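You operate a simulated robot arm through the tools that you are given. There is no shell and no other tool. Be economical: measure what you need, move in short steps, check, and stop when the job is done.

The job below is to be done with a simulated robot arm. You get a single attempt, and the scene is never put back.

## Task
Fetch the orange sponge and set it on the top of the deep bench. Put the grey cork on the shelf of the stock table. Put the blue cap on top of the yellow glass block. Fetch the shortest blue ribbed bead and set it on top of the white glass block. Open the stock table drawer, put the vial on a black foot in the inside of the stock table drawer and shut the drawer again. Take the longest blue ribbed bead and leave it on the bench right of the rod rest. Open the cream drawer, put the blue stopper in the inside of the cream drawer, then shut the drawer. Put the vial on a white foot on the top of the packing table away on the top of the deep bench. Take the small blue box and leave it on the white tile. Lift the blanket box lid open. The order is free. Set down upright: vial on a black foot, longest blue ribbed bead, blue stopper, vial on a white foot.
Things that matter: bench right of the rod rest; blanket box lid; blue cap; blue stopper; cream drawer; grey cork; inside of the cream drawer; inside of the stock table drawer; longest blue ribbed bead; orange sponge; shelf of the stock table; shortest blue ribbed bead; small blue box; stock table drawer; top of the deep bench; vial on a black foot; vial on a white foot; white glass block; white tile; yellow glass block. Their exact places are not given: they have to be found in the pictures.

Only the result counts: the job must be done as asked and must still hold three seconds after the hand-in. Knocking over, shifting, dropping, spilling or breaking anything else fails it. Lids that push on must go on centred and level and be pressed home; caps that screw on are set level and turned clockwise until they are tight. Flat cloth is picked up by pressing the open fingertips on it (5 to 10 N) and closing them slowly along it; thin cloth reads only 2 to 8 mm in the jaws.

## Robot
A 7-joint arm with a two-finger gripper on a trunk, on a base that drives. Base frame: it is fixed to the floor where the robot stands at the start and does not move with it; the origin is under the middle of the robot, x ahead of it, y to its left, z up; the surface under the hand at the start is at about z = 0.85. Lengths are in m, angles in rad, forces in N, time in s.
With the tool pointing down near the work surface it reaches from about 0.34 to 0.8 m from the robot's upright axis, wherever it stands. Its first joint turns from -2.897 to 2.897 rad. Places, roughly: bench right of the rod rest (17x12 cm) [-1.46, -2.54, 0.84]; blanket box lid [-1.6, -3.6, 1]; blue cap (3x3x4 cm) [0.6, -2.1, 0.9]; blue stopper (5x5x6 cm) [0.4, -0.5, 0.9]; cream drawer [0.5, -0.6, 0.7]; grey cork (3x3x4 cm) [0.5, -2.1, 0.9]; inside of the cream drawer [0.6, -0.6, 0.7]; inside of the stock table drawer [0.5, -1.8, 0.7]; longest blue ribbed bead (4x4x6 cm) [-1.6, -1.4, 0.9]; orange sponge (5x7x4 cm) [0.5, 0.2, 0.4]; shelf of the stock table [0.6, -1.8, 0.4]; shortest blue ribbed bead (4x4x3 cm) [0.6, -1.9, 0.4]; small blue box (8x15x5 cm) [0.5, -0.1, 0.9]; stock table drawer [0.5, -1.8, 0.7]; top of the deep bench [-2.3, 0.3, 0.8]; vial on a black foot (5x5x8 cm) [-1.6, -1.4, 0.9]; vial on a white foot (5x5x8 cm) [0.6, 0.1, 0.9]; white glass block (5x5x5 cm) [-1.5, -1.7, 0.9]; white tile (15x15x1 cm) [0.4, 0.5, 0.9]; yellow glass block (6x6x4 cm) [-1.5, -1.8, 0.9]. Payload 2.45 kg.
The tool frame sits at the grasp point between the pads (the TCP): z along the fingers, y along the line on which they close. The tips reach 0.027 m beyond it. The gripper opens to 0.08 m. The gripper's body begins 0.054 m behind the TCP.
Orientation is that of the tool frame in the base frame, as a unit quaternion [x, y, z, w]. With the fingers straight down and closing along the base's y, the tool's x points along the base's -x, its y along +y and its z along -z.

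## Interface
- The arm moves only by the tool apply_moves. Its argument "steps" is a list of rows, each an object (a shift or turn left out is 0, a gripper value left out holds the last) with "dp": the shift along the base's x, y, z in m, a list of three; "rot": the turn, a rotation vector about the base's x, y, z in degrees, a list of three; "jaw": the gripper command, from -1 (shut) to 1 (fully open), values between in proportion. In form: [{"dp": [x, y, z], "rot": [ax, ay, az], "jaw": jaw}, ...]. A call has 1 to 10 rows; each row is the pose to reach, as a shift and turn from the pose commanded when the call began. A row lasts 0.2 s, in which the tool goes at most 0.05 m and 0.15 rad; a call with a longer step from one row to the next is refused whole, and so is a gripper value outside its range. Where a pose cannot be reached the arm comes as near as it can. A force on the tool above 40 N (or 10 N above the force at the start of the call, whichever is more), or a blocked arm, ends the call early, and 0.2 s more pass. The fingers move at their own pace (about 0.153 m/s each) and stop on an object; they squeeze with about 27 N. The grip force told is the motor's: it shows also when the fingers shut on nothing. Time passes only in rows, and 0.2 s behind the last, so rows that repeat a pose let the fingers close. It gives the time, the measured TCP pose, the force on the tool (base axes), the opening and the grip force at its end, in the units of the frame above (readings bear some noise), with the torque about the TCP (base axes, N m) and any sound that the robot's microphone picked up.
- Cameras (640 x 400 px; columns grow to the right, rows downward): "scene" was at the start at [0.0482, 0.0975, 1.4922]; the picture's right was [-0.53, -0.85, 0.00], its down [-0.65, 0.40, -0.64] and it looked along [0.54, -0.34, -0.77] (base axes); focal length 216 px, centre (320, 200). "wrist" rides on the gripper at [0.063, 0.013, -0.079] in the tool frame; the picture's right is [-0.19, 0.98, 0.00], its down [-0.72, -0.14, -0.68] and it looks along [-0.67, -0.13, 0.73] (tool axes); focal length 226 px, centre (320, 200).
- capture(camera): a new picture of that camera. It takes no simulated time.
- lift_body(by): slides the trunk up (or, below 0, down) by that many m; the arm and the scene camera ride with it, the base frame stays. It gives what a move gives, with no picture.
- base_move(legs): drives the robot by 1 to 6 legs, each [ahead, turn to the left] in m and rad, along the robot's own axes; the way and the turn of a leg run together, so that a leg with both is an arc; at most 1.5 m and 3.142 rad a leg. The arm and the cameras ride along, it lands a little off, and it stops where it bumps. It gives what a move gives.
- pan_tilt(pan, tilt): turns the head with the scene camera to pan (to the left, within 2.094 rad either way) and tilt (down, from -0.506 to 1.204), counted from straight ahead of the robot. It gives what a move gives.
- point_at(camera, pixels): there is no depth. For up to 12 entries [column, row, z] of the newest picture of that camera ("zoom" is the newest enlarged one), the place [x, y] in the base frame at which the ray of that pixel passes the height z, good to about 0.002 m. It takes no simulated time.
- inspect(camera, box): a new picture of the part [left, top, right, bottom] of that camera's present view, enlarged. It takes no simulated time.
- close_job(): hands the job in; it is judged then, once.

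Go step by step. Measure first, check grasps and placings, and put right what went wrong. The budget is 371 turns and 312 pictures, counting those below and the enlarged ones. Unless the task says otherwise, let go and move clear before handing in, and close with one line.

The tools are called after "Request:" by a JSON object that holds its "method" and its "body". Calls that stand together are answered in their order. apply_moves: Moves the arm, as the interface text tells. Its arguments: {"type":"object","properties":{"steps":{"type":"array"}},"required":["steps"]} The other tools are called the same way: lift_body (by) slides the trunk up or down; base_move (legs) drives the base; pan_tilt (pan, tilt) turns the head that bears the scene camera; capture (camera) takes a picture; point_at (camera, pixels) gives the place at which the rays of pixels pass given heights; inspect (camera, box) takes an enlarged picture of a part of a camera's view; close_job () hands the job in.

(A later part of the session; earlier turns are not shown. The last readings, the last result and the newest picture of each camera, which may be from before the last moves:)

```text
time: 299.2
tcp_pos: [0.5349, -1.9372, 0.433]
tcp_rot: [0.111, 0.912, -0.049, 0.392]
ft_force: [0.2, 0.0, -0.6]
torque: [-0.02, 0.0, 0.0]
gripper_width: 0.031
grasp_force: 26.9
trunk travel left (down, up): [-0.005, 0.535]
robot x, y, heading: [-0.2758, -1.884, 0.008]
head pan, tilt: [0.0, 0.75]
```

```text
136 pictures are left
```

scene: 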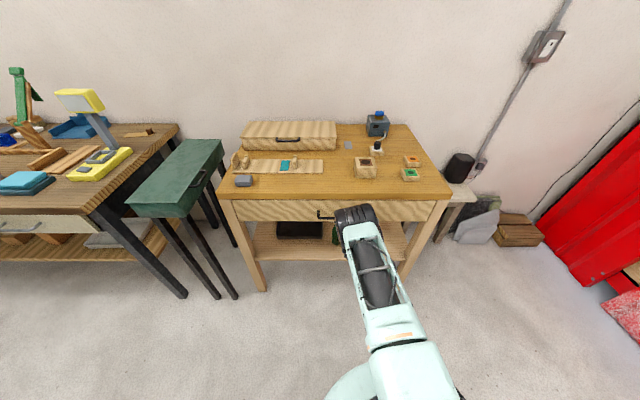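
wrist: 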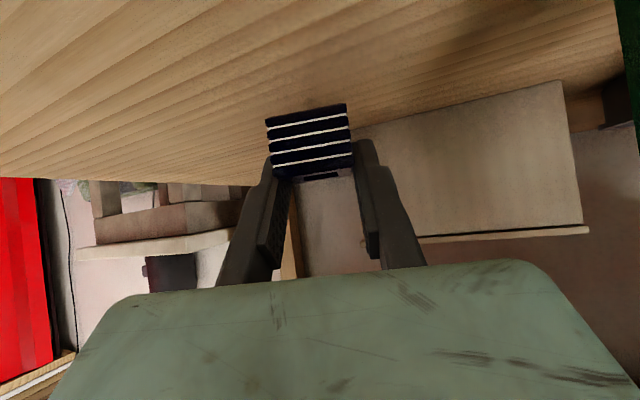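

Bead is held level relative to the shelf. Backing out along the same path.

Request:
{"method": "apply_moves", "body": {"steps": [{"dp": [-0.04, 0.01, 0.02]}, {"dp": [-0.08, 0.018, 0.035]}, {"dp": [-0.125, 0.025, 0.045]}, {"dp": [-0.17, 0.032, 0.055]}, {"dp": [-0.215, 0.04, 0.065]}, {"dp": [-0.26, 0.047, 0.075]}, {"dp": [-0.3, 0.05, 0.095]}]}}

Request:
{"method": "base_move", "body": {"legs": [[-0.2, 0]]}}

Request:
{"method": "lift_body", "body": {"by": 0.12}}

Request:
{"method": "capture", "body": {"camera": "wrist"}}

```text
time: 300.8
tcp_pos: [0.2338, -1.8856, 0.5282]
tcp_rot: [0.111, 0.912, -0.049, 0.392]
ft_force: [0.2, -1.4, -1.1]
torque: [0.0, -0.03, -0.01]
gripper_width: 0.0313
grasp_force: 27.4
trunk travel left (down, up): [-0.005, 0.535]
robot x, y, heading: [-0.2724, -1.8812, 0.006]
head pan, tilt: [0.0, 0.75]
```

```text
time: 302.4
tcp_pos: [0.0271, -1.8866, 0.5281]
tcp_rot: [0.112, 0.912, -0.05, 0.392]
ft_force: [-0.2, -0.4, -0.4]
torque: [-0.02, 0.01, 0.01]
gripper_width: 0.0315
grasp_force: 26.9
trunk travel left (down, up): [-0.005, 0.535]
robot x, y, heading: [-0.482, -1.8847, 0.007]
head pan, tilt: [0.0, 0.75]
```

```text
time: 303.9
tcp_pos: [0.0272, -1.8872, 0.6473]
tcp_rot: [0.112, 0.912, -0.049, 0.392]
ft_force: [-0.3, -0.5, -0.6]
torque: [-0.02, -0.02, 0.0]
gripper_width: 0.031
grasp_force: 27.2
trunk travel left (down, up): [-0.125, 0.415]
robot x, y, heading: [-0.4789, -1.8851, 0.01]
head pan, tilt: [0.0, 0.75]
```

```text
135 pictures are left
```

wrist: 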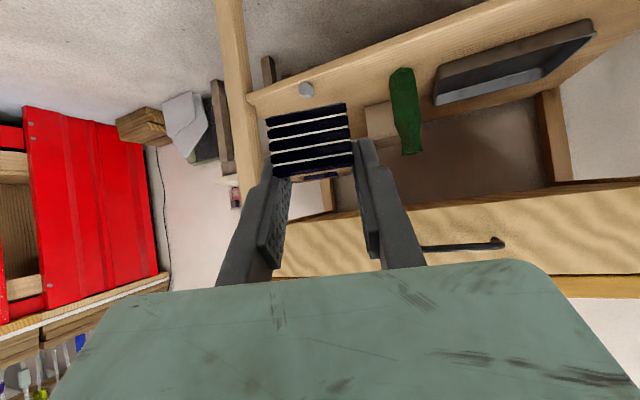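

Testing whether the 46° tilt is available at table height (needed for a flat placement).

Request:
{"method": "apply_moves", "body": {"steps": [{"dp": [0.015, 0, 0.045]}, {"dp": [0.03, 0, 0.09]}, {"dp": [0.045, 0, 0.135]}, {"dp": [0.06, 0, 0.18]}, {"dp": [0.075, 0, 0.225]}, {"dp": [0.09, 0, 0.27]}, {"dp": [0.105, 0, 0.31]}, {"dp": [0.12, 0, 0.34]}]}}

```text
time: 305.7
tcp_pos: [0.1461, -1.8875, 0.9882]
tcp_rot: [0.112, 0.912, -0.049, 0.392]
ft_force: [0.3, 1.1, -0.6]
torque: [-0.02, 0.04, 0.02]
gripper_width: 0.0309
grasp_force: 27.0
trunk travel left (down, up): [-0.125, 0.415]
robot x, y, heading: [-0.4777, -1.8853, 0.003]
head pan, tilt: [0.0, 0.75]
```

Tilt is available at table height. Raising a little, then driving to the white block.

Request:
{"method": "apply_moves", "body": {"steps": [{"dp": [0, 0, 0.03]}, {"dp": [0, 0, 0.05]}]}}

Request:
{"method": "base_move", "body": {"legs": [[0, 2.69], [0.33, 0], [0, 0.45]]}}

Request:
{"method": "pan_tilt", "body": {"pan": 0.0, "tilt": 0.75}}

Request:
{"method": "capture", "body": {"camera": "scene"}}

Request:
{"method": "capture", "body": {"camera": "wrist"}}

```text
time: 306.3
tcp_pos: [0.1458, -1.8876, 1.0399]
tcp_rot: [0.112, 0.912, -0.05, 0.392]
ft_force: [-0.1, 0.8, -0.4]
torque: [0.01, -0.04, 0.02]
gripper_width: 0.0311
grasp_force: 27.5
trunk travel left (down, up): [-0.125, 0.415]
robot x, y, heading: [-0.4779, -1.8832, 0.004]
head pan, tilt: [0.0, 0.75]
```

```text
time: 316.3
tcp_pos: [-1.4024, -1.727, 1.0399]
tcp_rot: [0.911, -0.118, -0.391, -0.052]
ft_force: [0.1, 0.5, -0.3]
torque: [0.03, -0.03, 0.01]
gripper_width: 0.0311
grasp_force: 27.4
trunk travel left (down, up): [-0.125, 0.415]
robot x, y, heading: [-0.776, -1.7379, 3.134]
head pan, tilt: [0.0, 0.75]
```

```text
time: 316.9
tcp_pos: [-1.4025, -1.7266, 1.0392]
tcp_rot: [0.911, -0.118, -0.392, -0.052]
ft_force: [0.1, -0.8, -0.7]
torque: [0.0, 0.0, -0.03]
gripper_width: 0.031
grasp_force: 26.8
trunk travel left (down, up): [-0.125, 0.415]
robot x, y, heading: [-0.7768, -1.7394, 3.134]
head pan, tilt: [0.0, 0.75]
```

```text
134 pictures are left
```

scene: 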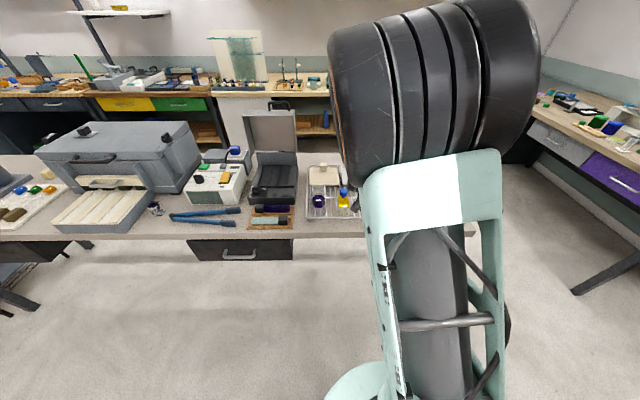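

```text
133 pictures are left
```

wrist: 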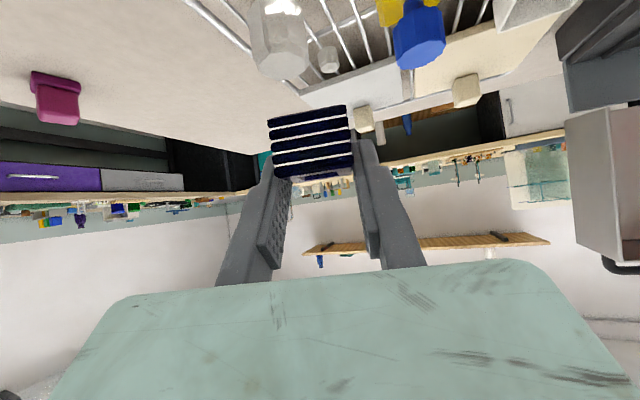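

White block is at the top edge of the wrist view; backing the base 0.1 m to see it fully.

Request:
{"method": "base_move", "body": {"legs": [[-0.1, 0]]}}

Request:
{"method": "capture", "body": {"camera": "wrist"}}

Request:
{"method": "inspect", "body": {"camera": "wrist", "box": [200, 20, 420, 160]}}

Request:
{"method": "capture", "body": {"camera": "scene"}}

```text
time: 318.1
tcp_pos: [-1.299, -1.7269, 1.0396]
tcp_rot: [0.911, -0.119, -0.392, -0.054]
ft_force: [-0.1, -0.5, -1.1]
torque: [0.02, -0.03, -0.01]
gripper_width: 0.0313
grasp_force: 26.9
trunk travel left (down, up): [-0.125, 0.415]
robot x, y, heading: [-0.6701, -1.7409, 3.131]
head pan, tilt: [0.0, 0.75]
```

```text
132 pictures are left
```

wrist: 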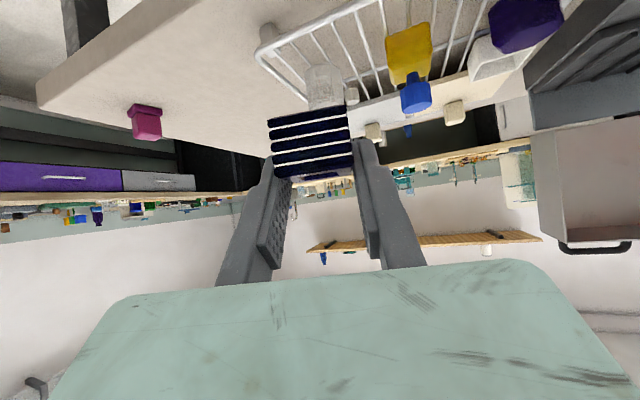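

```text
2.86 times, centred on (310, 90) of wrist
```

zoom: 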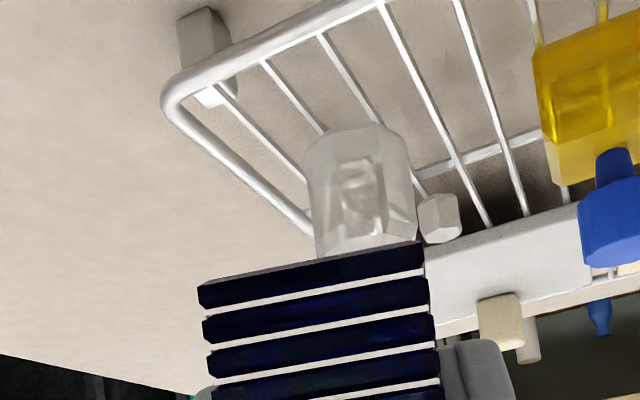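

```text
130 pictures are left
```

scene: 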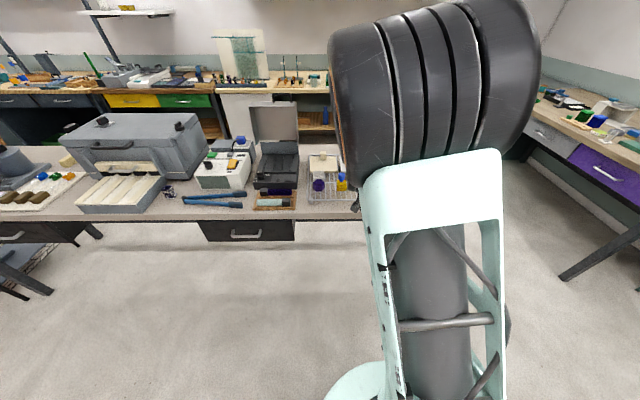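

Request:
{"method": "point_at", "body": {"camera": "wrist", "pixels": [[327.5, 64, 0.88], [305, 78, 0.88], [341, 75, 0.88], [311, 112, 0.93], [343, 106, 0.93], [326, 108, 0.93]]}}

```text
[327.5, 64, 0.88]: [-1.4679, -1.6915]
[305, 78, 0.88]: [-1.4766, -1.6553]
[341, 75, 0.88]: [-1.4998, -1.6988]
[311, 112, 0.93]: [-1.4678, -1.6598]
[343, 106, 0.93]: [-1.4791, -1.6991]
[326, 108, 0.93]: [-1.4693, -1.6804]
```

I'll rotate the base a bit to the right so the scene camera can see the white block past the arm.

Request:
{"method": "base_move", "body": {"legs": [[0, -0.4]]}}

Request:
{"method": "pan_tilt", "body": {"pan": 0.4, "tilt": 0.75}}

Request:
{"method": "capture", "body": {"camera": "scene"}}

```text
time: 319.7
tcp_pos: [-1.2425, -1.4798, 1.0388]
tcp_rot: [0.868, -0.3, -0.373, -0.13]
ft_force: [0.4, -0.5, 0.5]
torque: [-0.03, -0.01, -0.01]
gripper_width: 0.0314
grasp_force: 26.9
trunk travel left (down, up): [-0.125, 0.415]
robot x, y, heading: [-0.672, -1.7401, 2.726]
head pan, tilt: [0.0, 0.75]
```

```text
time: 320.6
tcp_pos: [-1.2447, -1.4795, 1.039]
tcp_rot: [0.868, -0.3, -0.373, -0.13]
ft_force: [0.0, -0.3, -0.1]
torque: [-0.01, 0.0, -0.04]
gripper_width: 0.0311
grasp_force: 27.1
trunk travel left (down, up): [-0.125, 0.415]
robot x, y, heading: [-0.671, -1.74, 2.726]
head pan, tilt: [0.4, 0.75]
```

```text
129 pictures are left
```

scene: 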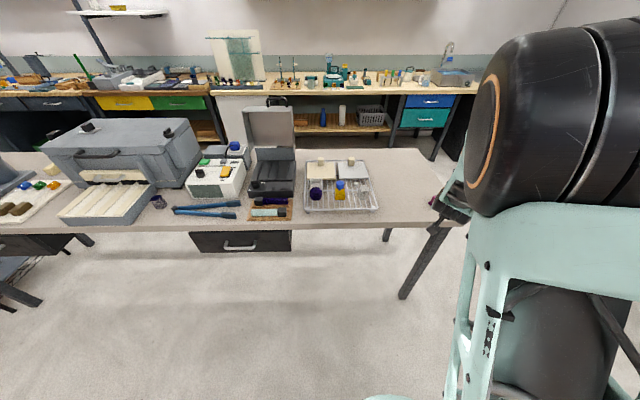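

Request:
{"method": "inspect", "body": {"camera": "scene", "box": [325, 165, 385, 215]}}

```text
8.00 times, centred on (355, 190) of scene
```

zoom: 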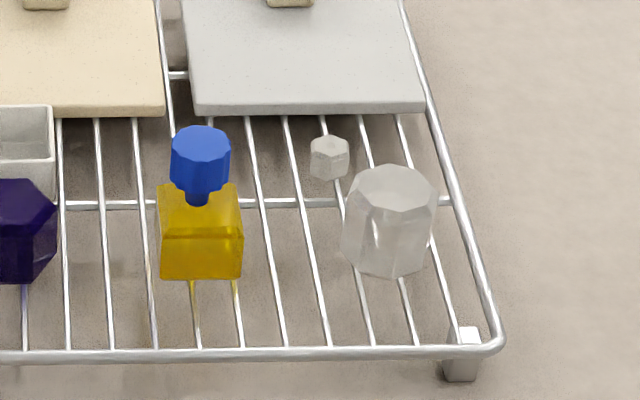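

Request:
{"method": "point_at", "body": {"camera": "scene", "pixels": [[335, 194.4, 0.92], [345.4, 194.6, 0.92], [335, 188.1, 0.92], [364, 188.6, 0.92], [364, 188.6, 0.93], [363.8, 199.8, 0.88], [364.5, 191.6, 0.93], [358, 188.8, 0.93], [369.8, 188.8, 0.93]]}}

```text
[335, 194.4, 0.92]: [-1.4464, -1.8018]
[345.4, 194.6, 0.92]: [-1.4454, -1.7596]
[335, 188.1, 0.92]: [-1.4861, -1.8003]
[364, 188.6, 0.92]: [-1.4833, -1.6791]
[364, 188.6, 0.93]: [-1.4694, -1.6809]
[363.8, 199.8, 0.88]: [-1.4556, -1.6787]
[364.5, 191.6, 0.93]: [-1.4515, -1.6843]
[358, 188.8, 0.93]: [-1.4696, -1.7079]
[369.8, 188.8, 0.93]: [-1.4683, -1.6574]
```

White block top centre is about (−1.478, −1.682), z≈0.926. Turning back and driving in.

Request:
{"method": "base_move", "body": {"legs": [[0, 0.33], [0.15, 0]]}}

Request:
{"method": "capture", "body": {"camera": "wrist"}}

```text
time: 323.0
tcp_pos: [-1.4451, -1.6639, 1.0394]
tcp_rot: [0.906, -0.155, -0.388, -0.067]
ft_force: [-0.3, -0.5, -0.8]
torque: [0.03, -0.01, 0.01]
gripper_width: 0.0312
grasp_force: 26.9
trunk travel left (down, up): [-0.125, 0.415]
robot x, y, heading: [-0.8198, -1.7273, 3.052]
head pan, tilt: [0.4, 0.75]
```

```text
127 pictures are left
```

wrist: 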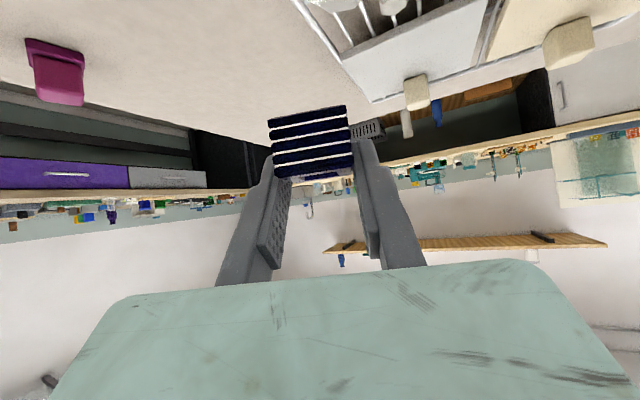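

Request:
{"method": "apply_moves", "body": {"steps": [{"dp": [-0.02, -0.01, -0.01]}, {"dp": [-0.033, -0.018, -0.03]}, {"dp": [-0.033, -0.018, -0.06]}, {"dp": [-0.033, -0.018, -0.07]}]}}

Request:
{"method": "pan_tilt", "body": {"pan": 0.2, "tilt": 0.75}}

Request:
{"method": "capture", "body": {"camera": "scene"}}

Request:
{"method": "capture", "body": {"camera": "wrist"}}

```text
time: 324.0
tcp_pos: [-1.4786, -1.6814, 0.9688]
tcp_rot: [0.906, -0.155, -0.389, -0.068]
ft_force: [0.9, -0.2, -1.9]
torque: [0.02, 0.0, -0.01]
gripper_width: 0.0309
grasp_force: 26.6
trunk travel left (down, up): [-0.125, 0.415]
robot x, y, heading: [-0.82, -1.7263, 3.055]
head pan, tilt: [0.4, 0.75]
```

```text
time: 324.7
tcp_pos: [-1.4769, -1.6804, 0.9698]
tcp_rot: [0.906, -0.155, -0.388, -0.068]
ft_force: [0.0, -0.3, -1.2]
torque: [0.03, 0.02, 0.02]
gripper_width: 0.0312
grasp_force: 26.9
trunk travel left (down, up): [-0.125, 0.415]
robot x, y, heading: [-0.8216, -1.7245, 3.055]
head pan, tilt: [0.201, 0.75]
```

```text
126 pictures are left
```

scene: 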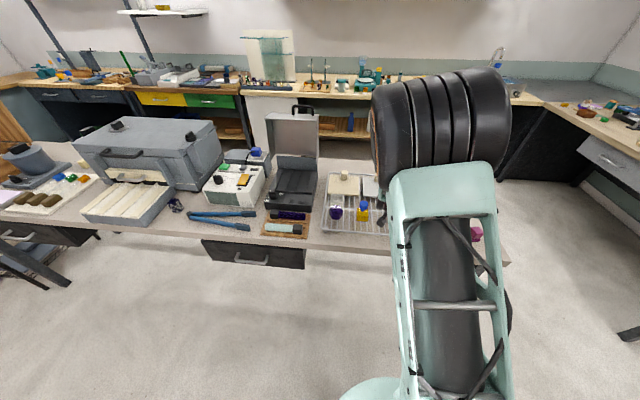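

```text
125 pictures are left
```

wrist: 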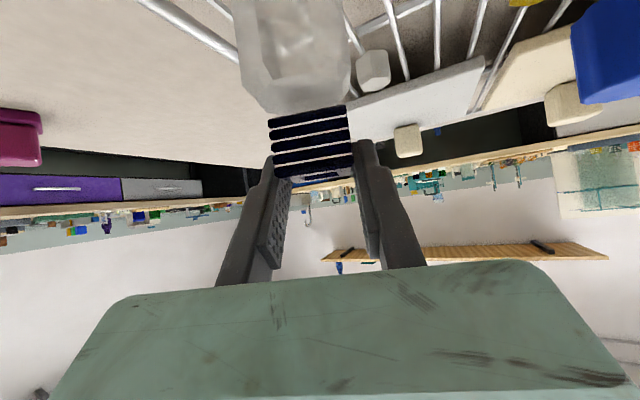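

Request:
{"method": "inspect", "body": {"camera": "wrist", "box": [210, 0, 400, 180]}}

Request:
{"method": "inspect", "body": {"camera": "scene", "box": [310, 160, 410, 250]}}

Request:
{"method": "point_at", "body": {"camera": "wrist", "pixels": [[268, 121, 0.94], [347, 106, 0.94], [268, 112, 0.926], [240, 85, 0.926], [350, 95, 0.926]]}}

```text
2.22 times, centred on (305, 90) of wrist
```

zoom: 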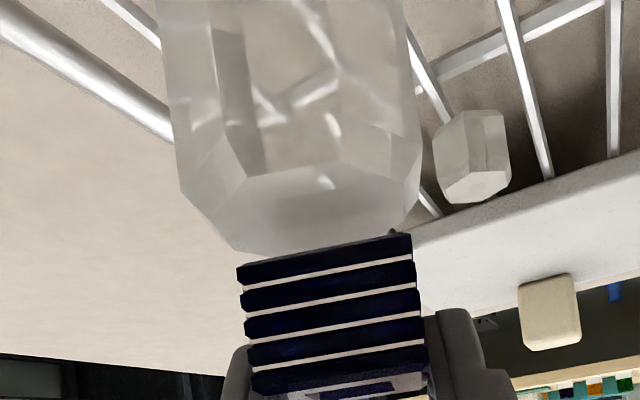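

```text
4.44 times, centred on (360, 205) of scene
```

zoom: 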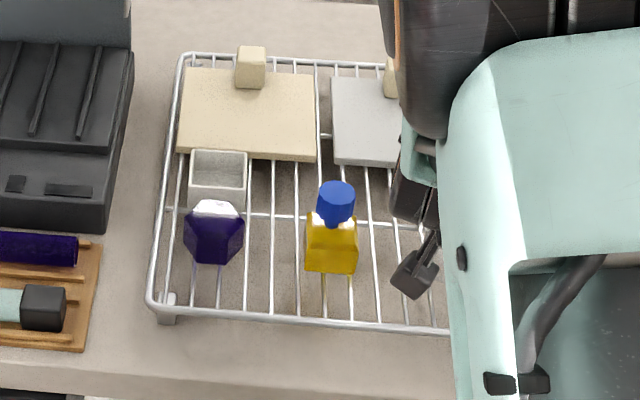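

```text
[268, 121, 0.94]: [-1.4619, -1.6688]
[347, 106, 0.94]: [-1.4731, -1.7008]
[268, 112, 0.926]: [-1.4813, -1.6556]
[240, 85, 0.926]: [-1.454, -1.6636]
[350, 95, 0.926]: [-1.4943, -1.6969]
```

Request:
{"method": "point_at", "body": {"camera": "wrist", "pixels": [[300.5, 92.3, 0.926], [274, 83, 0.926], [317, 75, 0.926], [246, 86, 0.926], [350, 80, 0.926], [267, 111, 0.926], [336, 104, 0.926]]}}

```text
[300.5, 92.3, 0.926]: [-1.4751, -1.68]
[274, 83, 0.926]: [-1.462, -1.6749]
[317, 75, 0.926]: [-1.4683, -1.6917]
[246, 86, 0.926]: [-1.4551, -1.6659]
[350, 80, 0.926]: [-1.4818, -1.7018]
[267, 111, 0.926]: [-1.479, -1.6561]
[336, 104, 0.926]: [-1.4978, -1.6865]
```

Bead and block centres agree within a few mm. Shifting 4 mm east and creeping down.

Request:
{"method": "apply_moves", "body": {"steps": [{"dp": [0.004, 0, -0.006]}, {"dp": [0.004, 0, -0.01]}, {"dp": [0.004, 0, -0.013]}]}}

Request:
{"method": "inspect", "body": {"camera": "wrist", "box": [210, 0, 400, 180]}}

```text
time: 325.5
tcp_pos: [-1.4742, -1.6811, 0.9581]
tcp_rot: [0.904, -0.155, -0.392, -0.067]
ft_force: [-1.4, 0.6, 19.6]
torque: [0.04, 0.08, -0.02]
gripper_width: 0.031
grasp_force: 26.8
trunk travel left (down, up): [-0.125, 0.415]
robot x, y, heading: [-0.8206, -1.7286, 3.055]
head pan, tilt: [0.201, 0.75]
```

```text
2.22 times, centred on (305, 90) of wrist
```

zoom: 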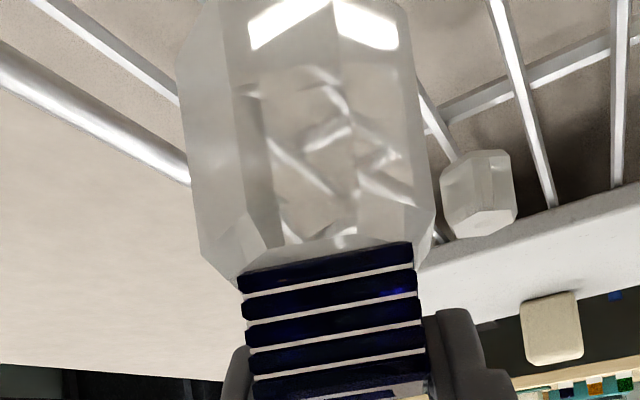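

Contact made; bead sits a touch toward the near edge. Lifting 3 mm, moving back 4 mm and setting down.

Request:
{"method": "apply_moves", "body": {"steps": [{"dp": [0, 0, 0.005]}, {"dp": [-0.005, 0.0015, 0.005]}, {"dp": [-0.005, 0.0015, 0.0015]}, {"dp": [-0.005, 0.0015, 0.0005]}]}}

Request:
{"method": "inspect", "body": {"camera": "wrist", "box": [210, 0, 400, 180]}}

```text
time: 326.5
tcp_pos: [-1.4791, -1.68, 0.9577]
tcp_rot: [0.905, -0.155, -0.39, -0.067]
ft_force: [4.4, -2.4, 16.8]
torque: [-0.05, -0.05, 0.0]
gripper_width: 0.0308
grasp_force: 27.3
trunk travel left (down, up): [-0.125, 0.415]
robot x, y, heading: [-0.8249, -1.7263, 3.054]
head pan, tilt: [0.201, 0.75]
```

```text
2.22 times, centred on (305, 90) of wrist
```

zoom: 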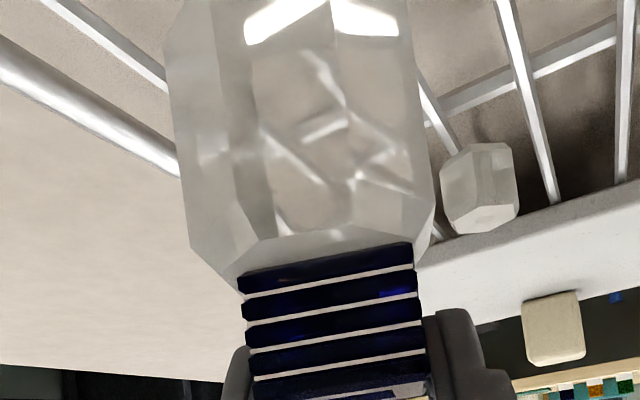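

Well placed. Ease off and release, then pull back along the tool axis.

Request:
{"method": "apply_moves", "body": {"steps": [{"dp": [0, 0, 0.0015]}, {"dp": [0, 0, 0.0015], "jaw": -0.15}, {"dp": [0, 0, 0.0015], "jaw": 0.1}, {"dp": [0, 0, 0.0015], "jaw": 0.2}, {"dp": [0.01, 0, 0.011]}, {"dp": [0.03, 0, 0.031]}, {"dp": [0.06, 0, 0.06]}, {"dp": [0.09, 0, 0.09]}]}}

Request:
{"method": "capture", "body": {"camera": "wrist"}}

```text
time: 328.3
tcp_pos: [-1.3887, -1.6789, 1.0484]
tcp_rot: [0.906, -0.156, -0.389, -0.068]
ft_force: [0.7, -0.2, -0.2]
torque: [-0.02, 0.03, -0.04]
gripper_width: 0.0479
grasp_force: 0.1
trunk travel left (down, up): [-0.125, 0.415]
robot x, y, heading: [-0.8198, -1.7285, 3.054]
head pan, tilt: [0.201, 0.75]
```

```text
120 pictures are left
```

wrist: 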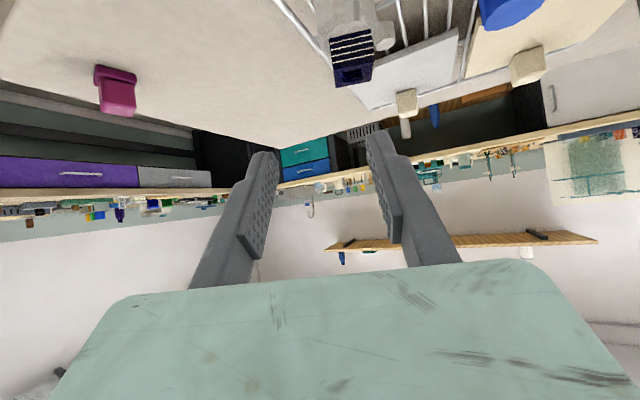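

Bead rests on the white block. Straightening the hand and retracting.

Request:
{"method": "apply_moves", "body": {"steps": [{"dp": [0.01, 0, 0.01], "rot": [-2.6, -7.28, 0]}, {"dp": [0.02, 0, 0.02], "rot": [-5.2, -14.57, 0]}, {"dp": [0.03, 0, 0.03], "rot": [-7.8, -21.85, 0]}, {"dp": [0.04, 0, 0.04], "rot": [-10.4, -29.1, 0]}, {"dp": [0.05, 0, 0.05], "rot": [-13, -36.4, 0]}, {"dp": [0.06, 0, 0.06], "rot": [-15.6, -43.7, 0]}]}}

Request:
{"method": "capture", "body": {"camera": "wrist"}}

```text
time: 329.7
tcp_pos: [-1.3294, -1.6803, 1.1072]
tcp_rot: [0.985, -0.17, 0.0, -0.001]
ft_force: [-0.2, -0.1, -0.5]
torque: [0.01, -0.01, -0.02]
gripper_width: 0.0479
grasp_force: 0.1
trunk travel left (down, up): [-0.125, 0.415]
robot x, y, heading: [-0.8244, -1.7251, 3.053]
head pan, tilt: [0.201, 0.75]
```

```text
119 pictures are left
```

wrist: 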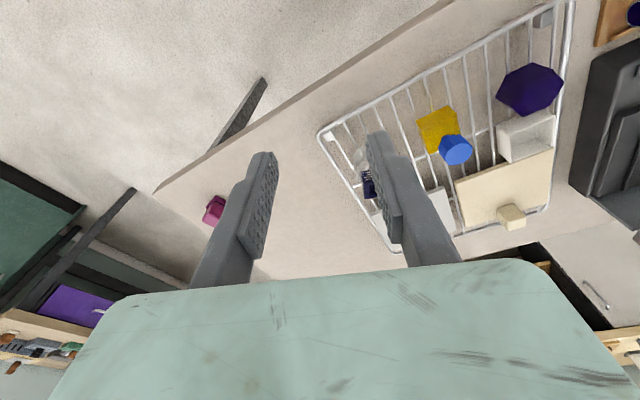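

Next the cream drawer at the packing table. Driving to about (−0.42, −0.6) facing east.

Request:
{"method": "base_move", "body": {"legs": [[0, -1.826], [1.19, 0], [0, -1.22]]}}

Request:
{"method": "pan_tilt", "body": {"pan": 0.1, "tilt": 0.75}}

Request:
{"method": "capture", "body": {"camera": "scene"}}

Request:
{"method": "capture", "body": {"camera": "wrist"}}

```text
time: 343.2
tcp_pos: [0.0457, -0.6033, 1.1079]
tcp_rot: [0.106, 0.994, 0.0, 0.001]
ft_force: [0.6, 0.0, -0.5]
torque: [-0.02, -0.01, -0.01]
gripper_width: 0.0479
grasp_force: 0.1
trunk travel left (down, up): [-0.125, 0.415]
robot x, y, heading: [-0.4653, -0.6246, 0.037]
head pan, tilt: [0.201, 0.75]
```

```text
time: 343.8
tcp_pos: [0.0456, -0.6032, 1.1089]
tcp_rot: [0.107, 0.994, 0.0, 0.001]
ft_force: [-0.2, 0.8, 0.4]
torque: [0.01, -0.01, 0.01]
gripper_width: 0.048
grasp_force: 0.1
trunk travel left (down, up): [-0.125, 0.415]
robot x, y, heading: [-0.464, -0.6239, 0.032]
head pan, tilt: [0.099, 0.75]
```

```text
118 pictures are left
```

scene: 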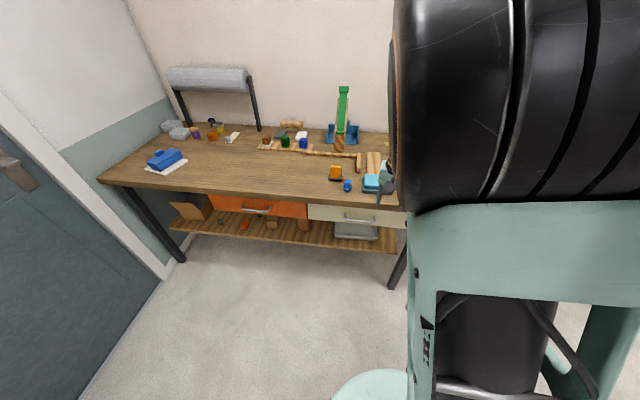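

```text
117 pictures are left
```

wrist: 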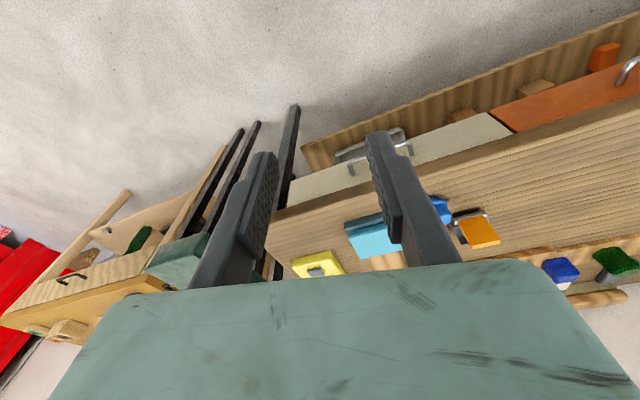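

Request:
{"method": "apply_moves", "body": {"steps": [{"rot": [0, 0, 6], "dp": [0, 0, 0]}, {"rot": [0, 0, 12.2], "dp": [0, 0, 0]}]}}

Request:
{"method": "capture", "body": {"camera": "wrist"}}

Request:
{"method": "inspect", "body": {"camera": "scene", "box": [160, 110, 410, 270]}}

```text
time: 344.4
tcp_pos: [0.0449, -0.6042, 1.1069]
tcp_rot: [0.0, 1.0, 0.0, 0.0]
ft_force: [0.1, 0.1, -0.7]
torque: [0.01, 0.03, 0.0]
gripper_width: 0.048
grasp_force: 0.1
trunk travel left (down, up): [-0.125, 0.415]
robot x, y, heading: [-0.4662, -0.6221, 0.039]
head pan, tilt: [0.099, 0.75]
```

```text
116 pictures are left
```

wrist: 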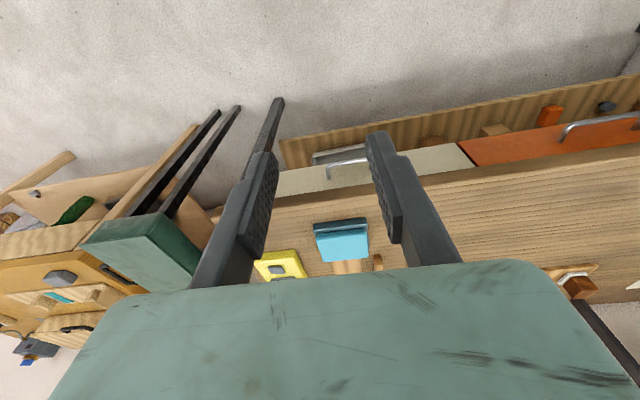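

```text
2.50 times, centred on (285, 190) of scene
```

zoom: 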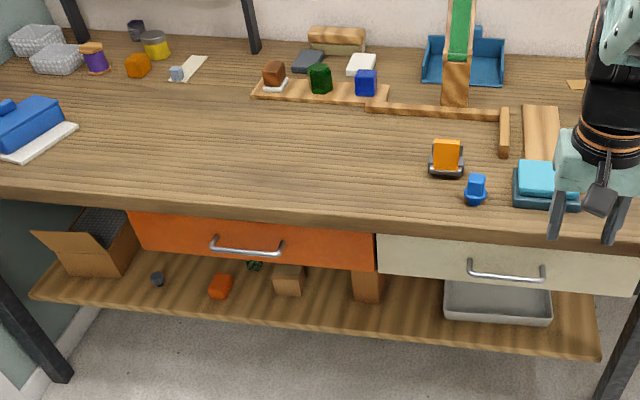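

Request:
{"method": "inspect", "body": {"camera": "wrist", "box": [270, 110, 480, 240]}}

Request:
{"method": "point_at", "body": {"camera": "scene", "pixels": [[344.5, 220, 0.7], [344.5, 220, 0.74], [344.5, 220, 0.78], [375, 222, 0.7], [375, 222, 0.74], [375, 222, 0.78], [347, 192, 0.86], [346, 184, 0.9], [245, 223, 0.39], [245, 228, 0.38]]}}

```text
3.05 times, centred on (375, 175) of wrist
```

zoom: 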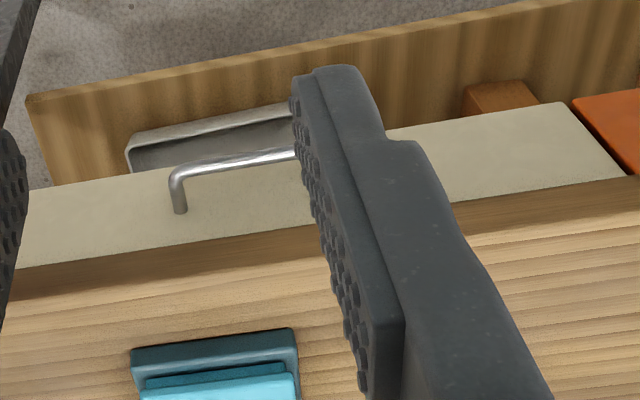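

```text
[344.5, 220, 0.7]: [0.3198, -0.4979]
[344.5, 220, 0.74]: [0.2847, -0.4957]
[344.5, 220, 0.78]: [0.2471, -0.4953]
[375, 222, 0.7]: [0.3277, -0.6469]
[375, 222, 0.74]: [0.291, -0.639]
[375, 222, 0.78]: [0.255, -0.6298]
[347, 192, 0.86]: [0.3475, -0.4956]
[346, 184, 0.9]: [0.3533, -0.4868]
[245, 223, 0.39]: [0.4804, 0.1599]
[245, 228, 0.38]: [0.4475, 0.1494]
```

Request:
{"method": "point_at", "body": {"camera": "wrist", "pixels": [[327, 166, 0.7], [327, 166, 0.72], [327, 166, 0.74], [327, 166, 0.76], [329, 179, 0.74], [330, 190, 0.8], [330, 202, 0.85], [360, 160, 0.74]]}}

Request:
{"method": "point_at", "body": {"camera": "scene", "pixels": [[375.5, 219, 0.72], [375.5, 219, 0.74], [375.5, 219, 0.76], [375, 223, 0.74]]}}

```text
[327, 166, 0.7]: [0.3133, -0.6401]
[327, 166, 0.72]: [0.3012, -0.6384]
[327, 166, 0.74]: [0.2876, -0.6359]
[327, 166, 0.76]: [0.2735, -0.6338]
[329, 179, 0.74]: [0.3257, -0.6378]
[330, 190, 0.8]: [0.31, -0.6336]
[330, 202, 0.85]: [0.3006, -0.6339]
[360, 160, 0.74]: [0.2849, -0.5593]
```

```text
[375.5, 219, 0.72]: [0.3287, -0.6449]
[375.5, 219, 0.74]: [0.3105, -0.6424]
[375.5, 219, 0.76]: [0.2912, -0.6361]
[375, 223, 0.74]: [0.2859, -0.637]
```

Handle bar is at x≈0.29, z≈0.74, centre y≈−0.567. Same hooking method: forward 7 cm, trunk down, tilt 42°.

Request:
{"method": "base_move", "body": {"legs": [[0.07, -0.035]]}}

Request:
{"method": "lift_body", "body": {"by": -0.12}}

Request:
{"method": "apply_moves", "body": {"steps": [{"dp": [0.0, 0.01, -0.03], "rot": [0, -7, 0], "jaw": -1}, {"dp": [0.0, 0.02, -0.06], "rot": [0, -14, 0]}, {"dp": [0.01, 0.03, -0.09], "rot": [0, -21, 0]}, {"dp": [0.02, 0.037, -0.11], "rot": [0, -28, 0]}, {"dp": [0.04, 0.037, -0.13], "rot": [0, -35, 0]}, {"dp": [0.06, 0.037, -0.14], "rot": [0, -42, 0]}]}}

Request:
{"method": "capture", "body": {"camera": "wrist"}}

```text
time: 345.4
tcp_pos: [0.1176, -0.6204, 1.1078]
tcp_rot: [0.018, 1.0, -0.001, 0.001]
ft_force: [0.3, 0.2, 0.6]
torque: [-0.05, 0.02, -0.04]
gripper_width: 0.0481
grasp_force: 0.0
trunk travel left (down, up): [-0.125, 0.415]
robot x, y, heading: [-0.3938, -0.6219, -0.001]
head pan, tilt: [0.099, 0.75]
```

```text
time: 346.9
tcp_pos: [0.1159, -0.6204, 0.9869]
tcp_rot: [0.018, 1.0, 0.0, 0.001]
ft_force: [0.3, -0.5, -0.2]
torque: [-0.01, -0.01, 0.01]
gripper_width: 0.0481
grasp_force: 0.0
trunk travel left (down, up): [-0.005, 0.535]
robot x, y, heading: [-0.3938, -0.6197, -0.003]
head pan, tilt: [0.099, 0.75]
```

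```text
time: 348.4
tcp_pos: [0.1764, -0.5824, 0.8464]
tcp_rot: [0.016, 0.933, 0.007, 0.36]
ft_force: [-0.8, 0.3, 0.3]
torque: [0.0, 0.0, 0.02]
gripper_width: 0.0001
grasp_force: 26.6
trunk travel left (down, up): [-0.005, 0.535]
robot x, y, heading: [-0.3933, -0.6205, -0.005]
head pan, tilt: [0.099, 0.75]
```

```text
113 pictures are left
```

wrist: 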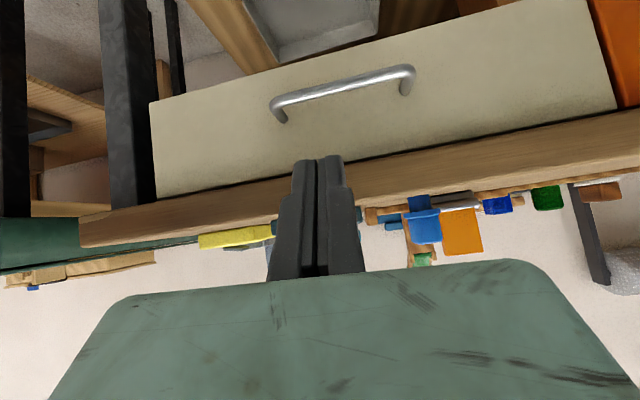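

Request:
{"method": "point_at", "body": {"camera": "wrist", "pixels": [[271, 103, 0.74], [271, 103, 0.75], [414, 72, 0.74], [414, 72, 0.75], [343, 84, 0.74], [343, 84, 0.75], [282, 122, 0.745], [405, 93, 0.745], [400, 148, 0.8]]}}

```text
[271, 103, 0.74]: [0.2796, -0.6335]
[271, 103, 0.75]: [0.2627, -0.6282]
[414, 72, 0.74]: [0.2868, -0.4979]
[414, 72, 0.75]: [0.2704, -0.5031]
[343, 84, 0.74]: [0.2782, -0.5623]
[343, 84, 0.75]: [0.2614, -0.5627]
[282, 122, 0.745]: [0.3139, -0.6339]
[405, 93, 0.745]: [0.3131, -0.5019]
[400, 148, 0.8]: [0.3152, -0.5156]
```

Request:
{"method": "apply_moves", "body": {"steps": [{"dp": [0.045, 0.008, -0.01]}, {"dp": [0.085, 0.017, -0.03]}, {"dp": [0.1056, 0.0174, -0.05]}, {"dp": [0.1066, 0.0174, -0.06]}, {"dp": [0.1086, 0.0174, -0.08]}, {"dp": [0.1096, 0.0174, -0.0984]}]}}

Request:
{"method": "capture", "body": {"camera": "wrist"}}

```text
time: 349.9
tcp_pos: [0.2894, -0.5656, 0.7561]
tcp_rot: [0.017, 0.93, 0.007, 0.367]
ft_force: [1.4, 0.1, 11.1]
torque: [-0.02, -0.04, 0.04]
gripper_width: 0.0
grasp_force: 29.5
trunk travel left (down, up): [-0.005, 0.535]
robot x, y, heading: [-0.3941, -0.6237, -0.002]
head pan, tilt: [0.099, 0.75]
stopped in row 6: the force on the tool passed its limit at 42 N (the readings are from after the stop); the commanded pose is now the measured one
```

```text
112 pictures are left
```

wrist: 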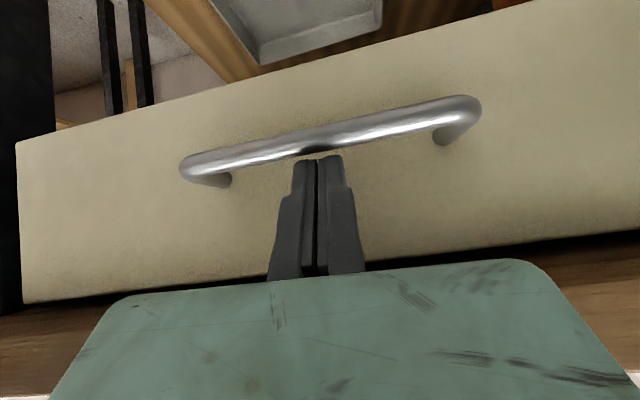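

Request:
{"method": "inspect", "body": {"camera": "wrist", "box": [230, 90, 410, 210]}}

Request:
{"method": "point_at", "body": {"camera": "wrist", "pixels": [[180, 165, 0.73], [180, 165, 0.74], [480, 108, 0.73], [480, 108, 0.74], [330, 125, 0.735], [330, 146, 0.735], [222, 185, 0.735], [440, 143, 0.735]]}}

```text
3.33 times, centred on (320, 150) of wrist
```

zoom: 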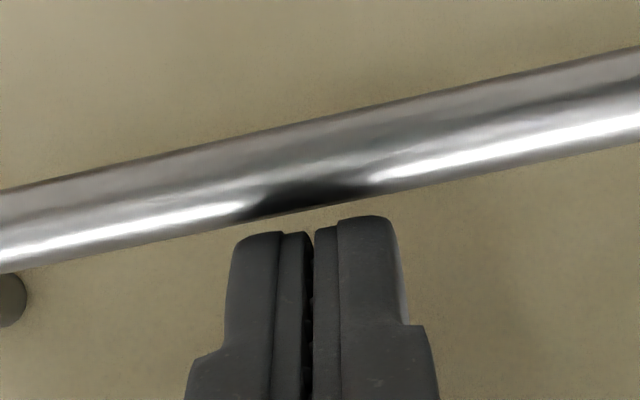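

```text
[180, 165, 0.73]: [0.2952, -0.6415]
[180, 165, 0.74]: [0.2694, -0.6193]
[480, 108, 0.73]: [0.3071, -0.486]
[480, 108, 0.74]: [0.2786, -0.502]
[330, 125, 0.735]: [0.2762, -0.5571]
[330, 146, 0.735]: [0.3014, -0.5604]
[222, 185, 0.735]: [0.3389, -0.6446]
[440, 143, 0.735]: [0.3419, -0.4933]
```

The bar is really at x≈0.293, z≈0.732 with the drawer face ≈0.343. Lifting, moving 15 mm forward, and going down behind it.

Request:
{"method": "apply_moves", "body": {"steps": [{"dp": [0, 0, 0.014]}, {"dp": [0.016, 0, 0.014]}, {"dp": [0.016, 0, 0.0]}, {"dp": [0.016, 0, -0.016]}]}}

Request:
{"method": "capture", "body": {"camera": "wrist"}}

```text
time: 350.9
tcp_pos: [0.3043, -0.5657, 0.7397]
tcp_rot: [0.016, 0.931, 0.007, 0.365]
ft_force: [1.6, 0.2, 4.7]
torque: [0.02, 0.0, 0.01]
gripper_width: 0.0
grasp_force: 30.2
trunk travel left (down, up): [-0.005, 0.535]
robot x, y, heading: [-0.3946, -0.6226, 0.001]
head pan, tilt: [0.099, 0.75]
```

```text
110 pictures are left
```

wrist: 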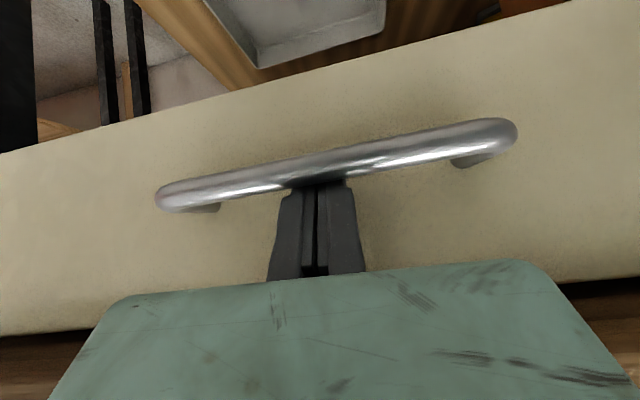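

Fingertips are now behind the bar. Pulling.

Request:
{"method": "apply_moves", "body": {"steps": [{"dp": [-0.012, 0, -0.001]}, {"dp": [-0.025, 0, -0.001]}, {"dp": [-0.045, 0, -0.001]}, {"dp": [-0.065, 0, -0.001]}, {"dp": [-0.09, 0, -0.001]}]}}

Request:
{"method": "capture", "body": {"camera": "wrist"}}

```text
time: 352.1
tcp_pos: [0.2139, -0.5658, 0.7364]
tcp_rot: [0.018, 0.931, 0.007, 0.365]
ft_force: [0.8, -3.0, 13.4]
torque: [-0.16, 0.21, 0.04]
gripper_width: 0.0
grasp_force: 29.5
trunk travel left (down, up): [-0.005, 0.535]
robot x, y, heading: [-0.3916, -0.6234, -0.0]
head pan, tilt: [0.099, 0.75]
```

```text
109 pictures are left
```

wrist: 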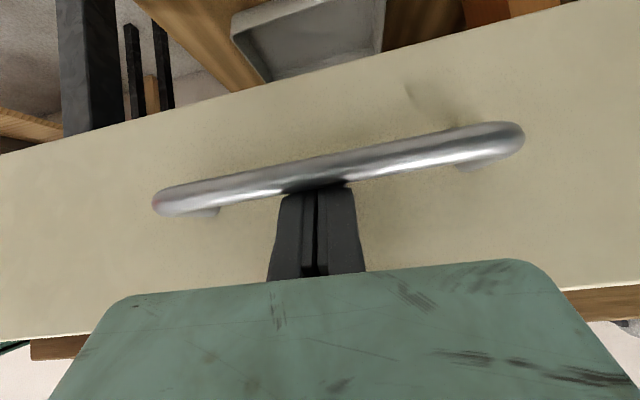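

Request:
{"method": "apply_moves", "body": {"steps": [{"dp": [-0.02, 0, 0.001]}, {"dp": [-0.045, 0, 0.001]}, {"dp": [-0.07, 0, 0.001]}, {"dp": [-0.095, 0, 0.001]}, {"dp": [-0.12, 0, 0.001]}]}}

Request:
{"method": "capture", "body": {"camera": "wrist"}}

Request:
{"method": "capture", "body": {"camera": "scene"}}

```text
time: 353.3
tcp_pos: [0.0938, -0.5661, 0.7383]
tcp_rot: [0.017, 0.931, 0.006, 0.364]
ft_force: [-1.5, -0.1, -0.4]
torque: [0.02, -0.01, 0.01]
gripper_width: 0.0
grasp_force: 30.1
trunk travel left (down, up): [-0.005, 0.535]
robot x, y, heading: [-0.3954, -0.6234, 0.002]
head pan, tilt: [0.099, 0.75]
```

```text
108 pictures are left
```

wrist: 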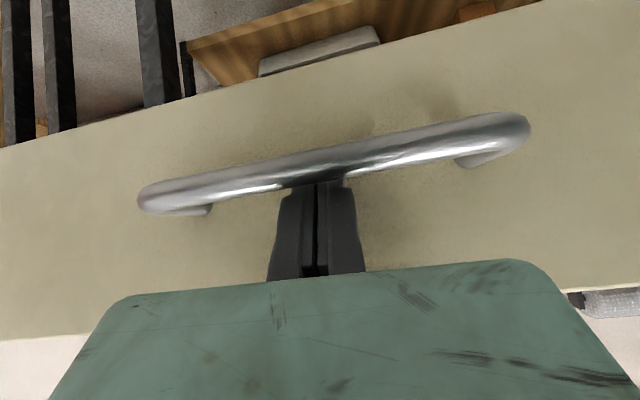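

```text
107 pictures are left
```

scene: 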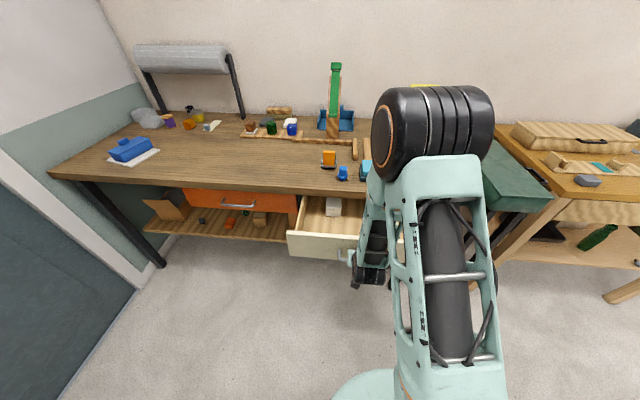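

Cream drawer is open about 0.2 m. Unhooking and straightening the hand.

Request:
{"method": "apply_moves", "body": {"steps": [{"dp": [0.012, 0, 0.0]}, {"dp": [0.012, 0, 0.03]}, {"dp": [0.005, 0, 0.07], "rot": [0, 6, 0]}, {"dp": [0.0, 0, 0.11], "rot": [0, 13, 0]}, {"dp": [0.0, 0, 0.15], "rot": [0, 20, 0]}, {"dp": [0.0, 0, 0.19], "rot": [0, 28, 0]}, {"dp": [0.0, 0, 0.22], "rot": [0, 36, 0]}, {"dp": [0.0, 0, 0.25], "rot": [0, 42.7, 0], "jaw": 1}]}}

Request:
{"method": "lift_body", "body": {"by": 0.12}}

Request:
{"method": "capture", "body": {"camera": "wrist"}}

Request:
{"method": "capture", "body": {"camera": "scene"}}

```text
time: 355.1
tcp_pos: [0.0922, -0.5656, 0.9871]
tcp_rot: [0.018, 1.0, 0.0, 0.0]
ft_force: [-0.4, 0.4, -0.4]
torque: [-0.02, 0.01, 0.02]
gripper_width: 0.0799
grasp_force: 0.0
trunk travel left (down, up): [-0.005, 0.535]
robot x, y, heading: [-0.3974, -0.6207, -0.001]
head pan, tilt: [0.099, 0.75]
```

```text
time: 356.6
tcp_pos: [0.092, -0.5651, 1.1074]
tcp_rot: [0.018, 1.0, 0.0, 0.0]
ft_force: [-0.1, 0.0, 1.0]
torque: [-0.02, 0.03, 0.0]
gripper_width: 0.0801
grasp_force: 0.1
trunk travel left (down, up): [-0.125, 0.415]
robot x, y, heading: [-0.3913, -0.6234, 0.003]
head pan, tilt: [0.099, 0.75]
```

```text
106 pictures are left
```

wrist: 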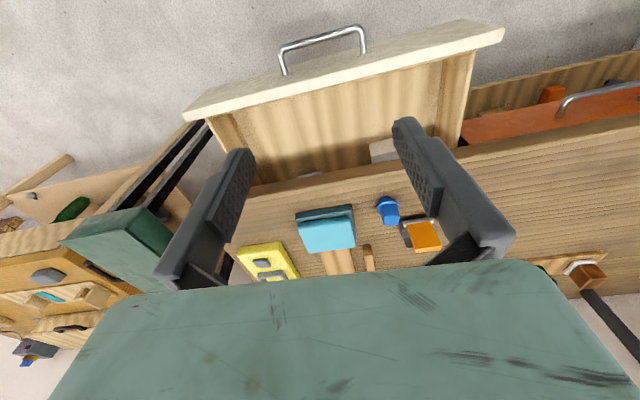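

```text
105 pictures are left
```

scene: 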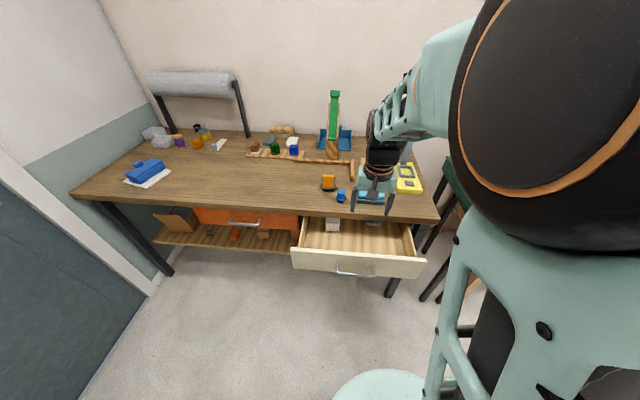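

Request:
{"method": "inspect", "body": {"camera": "wrist", "box": [270, 120, 450, 260]}}

Request:
{"method": "inspect", "body": {"camera": "scene", "box": [280, 160, 440, 290]}}

```text
2.86 times, centred on (360, 190) of wrist
```

zoom: 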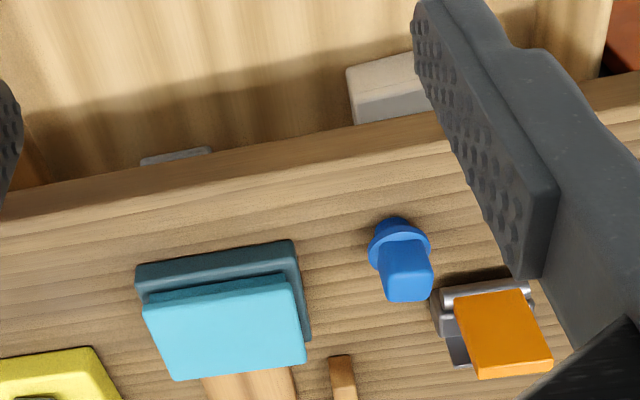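

```text
3.08 times, centred on (360, 225) of scene
```

zoom: 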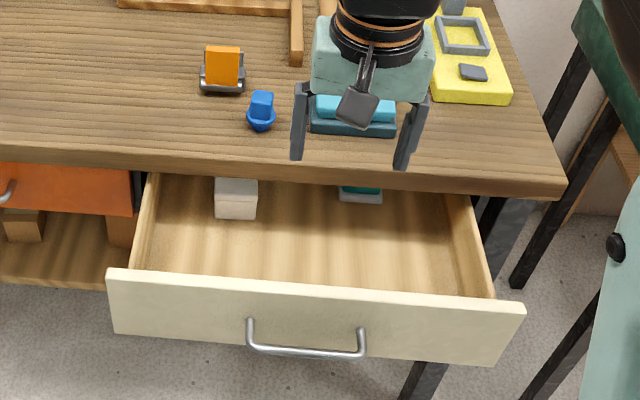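

Request:
{"method": "point_at", "body": {"camera": "wrist", "pixels": [[385.2, 197, 0.85], [387, 205, 0.87], [390.8, 219.7, 0.9], [390.8, 219.7, 0.91]]}}

Request:
{"method": "point_at", "body": {"camera": "scene", "pixels": [[341.2, 202, 0.85], [341.2, 190.6, 0.9], [341.2, 190.6, 0.91], [341.2, 197, 0.875]]}}

```text
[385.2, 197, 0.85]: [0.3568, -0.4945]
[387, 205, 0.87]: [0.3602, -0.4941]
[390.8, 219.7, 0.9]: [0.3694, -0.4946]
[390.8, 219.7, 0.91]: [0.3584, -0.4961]
```

```text
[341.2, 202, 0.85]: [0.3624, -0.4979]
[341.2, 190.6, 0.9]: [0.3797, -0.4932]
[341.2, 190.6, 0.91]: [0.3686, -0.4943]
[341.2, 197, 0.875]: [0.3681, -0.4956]
```

Stopper is at about (0.365, −0.495), knob top ≈0.91. Moving above it.

Request:
{"method": "apply_moves", "body": {"steps": [{"dp": [0.045, 0.012, 0], "jaw": 0.5}, {"dp": [0.09, 0.024, 0]}, {"dp": [0.135, 0.036, 0]}, {"dp": [0.18, 0.048, 0]}, {"dp": [0.225, 0.06, 0]}, {"dp": [0.268, 0.07, -0.01]}, {"dp": [0.27, 0.07, -0.055]}, {"dp": [0.27, 0.07, -0.1]}, {"dp": [0.27, 0.07, -0.125]}]}}

Request:
{"method": "capture", "body": {"camera": "wrist"}}

Request:
{"method": "inspect", "body": {"camera": "wrist", "box": [240, 60, 420, 180]}}

```text
time: 358.6
tcp_pos: [0.3624, -0.4954, 0.9801]
tcp_rot: [0.019, 1.0, 0.0, 0.0]
ft_force: [0.2, 1.1, -0.4]
torque: [-0.02, 0.01, 0.01]
gripper_width: 0.0598
grasp_force: 0.0
trunk travel left (down, up): [-0.125, 0.415]
robot x, y, heading: [-0.3932, -0.6202, -0.001]
head pan, tilt: [0.099, 0.75]
```

```text
102 pictures are left
```

wrist: 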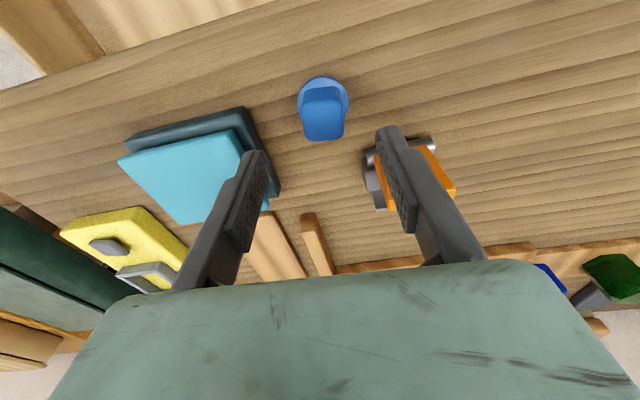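

```text
3.33 times, centred on (330, 120) of wrist
```

zoom: 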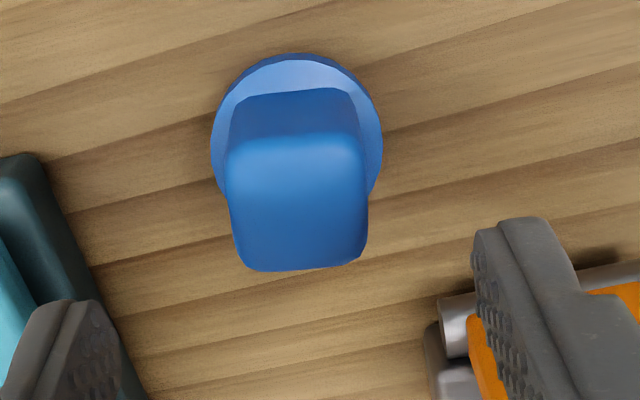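

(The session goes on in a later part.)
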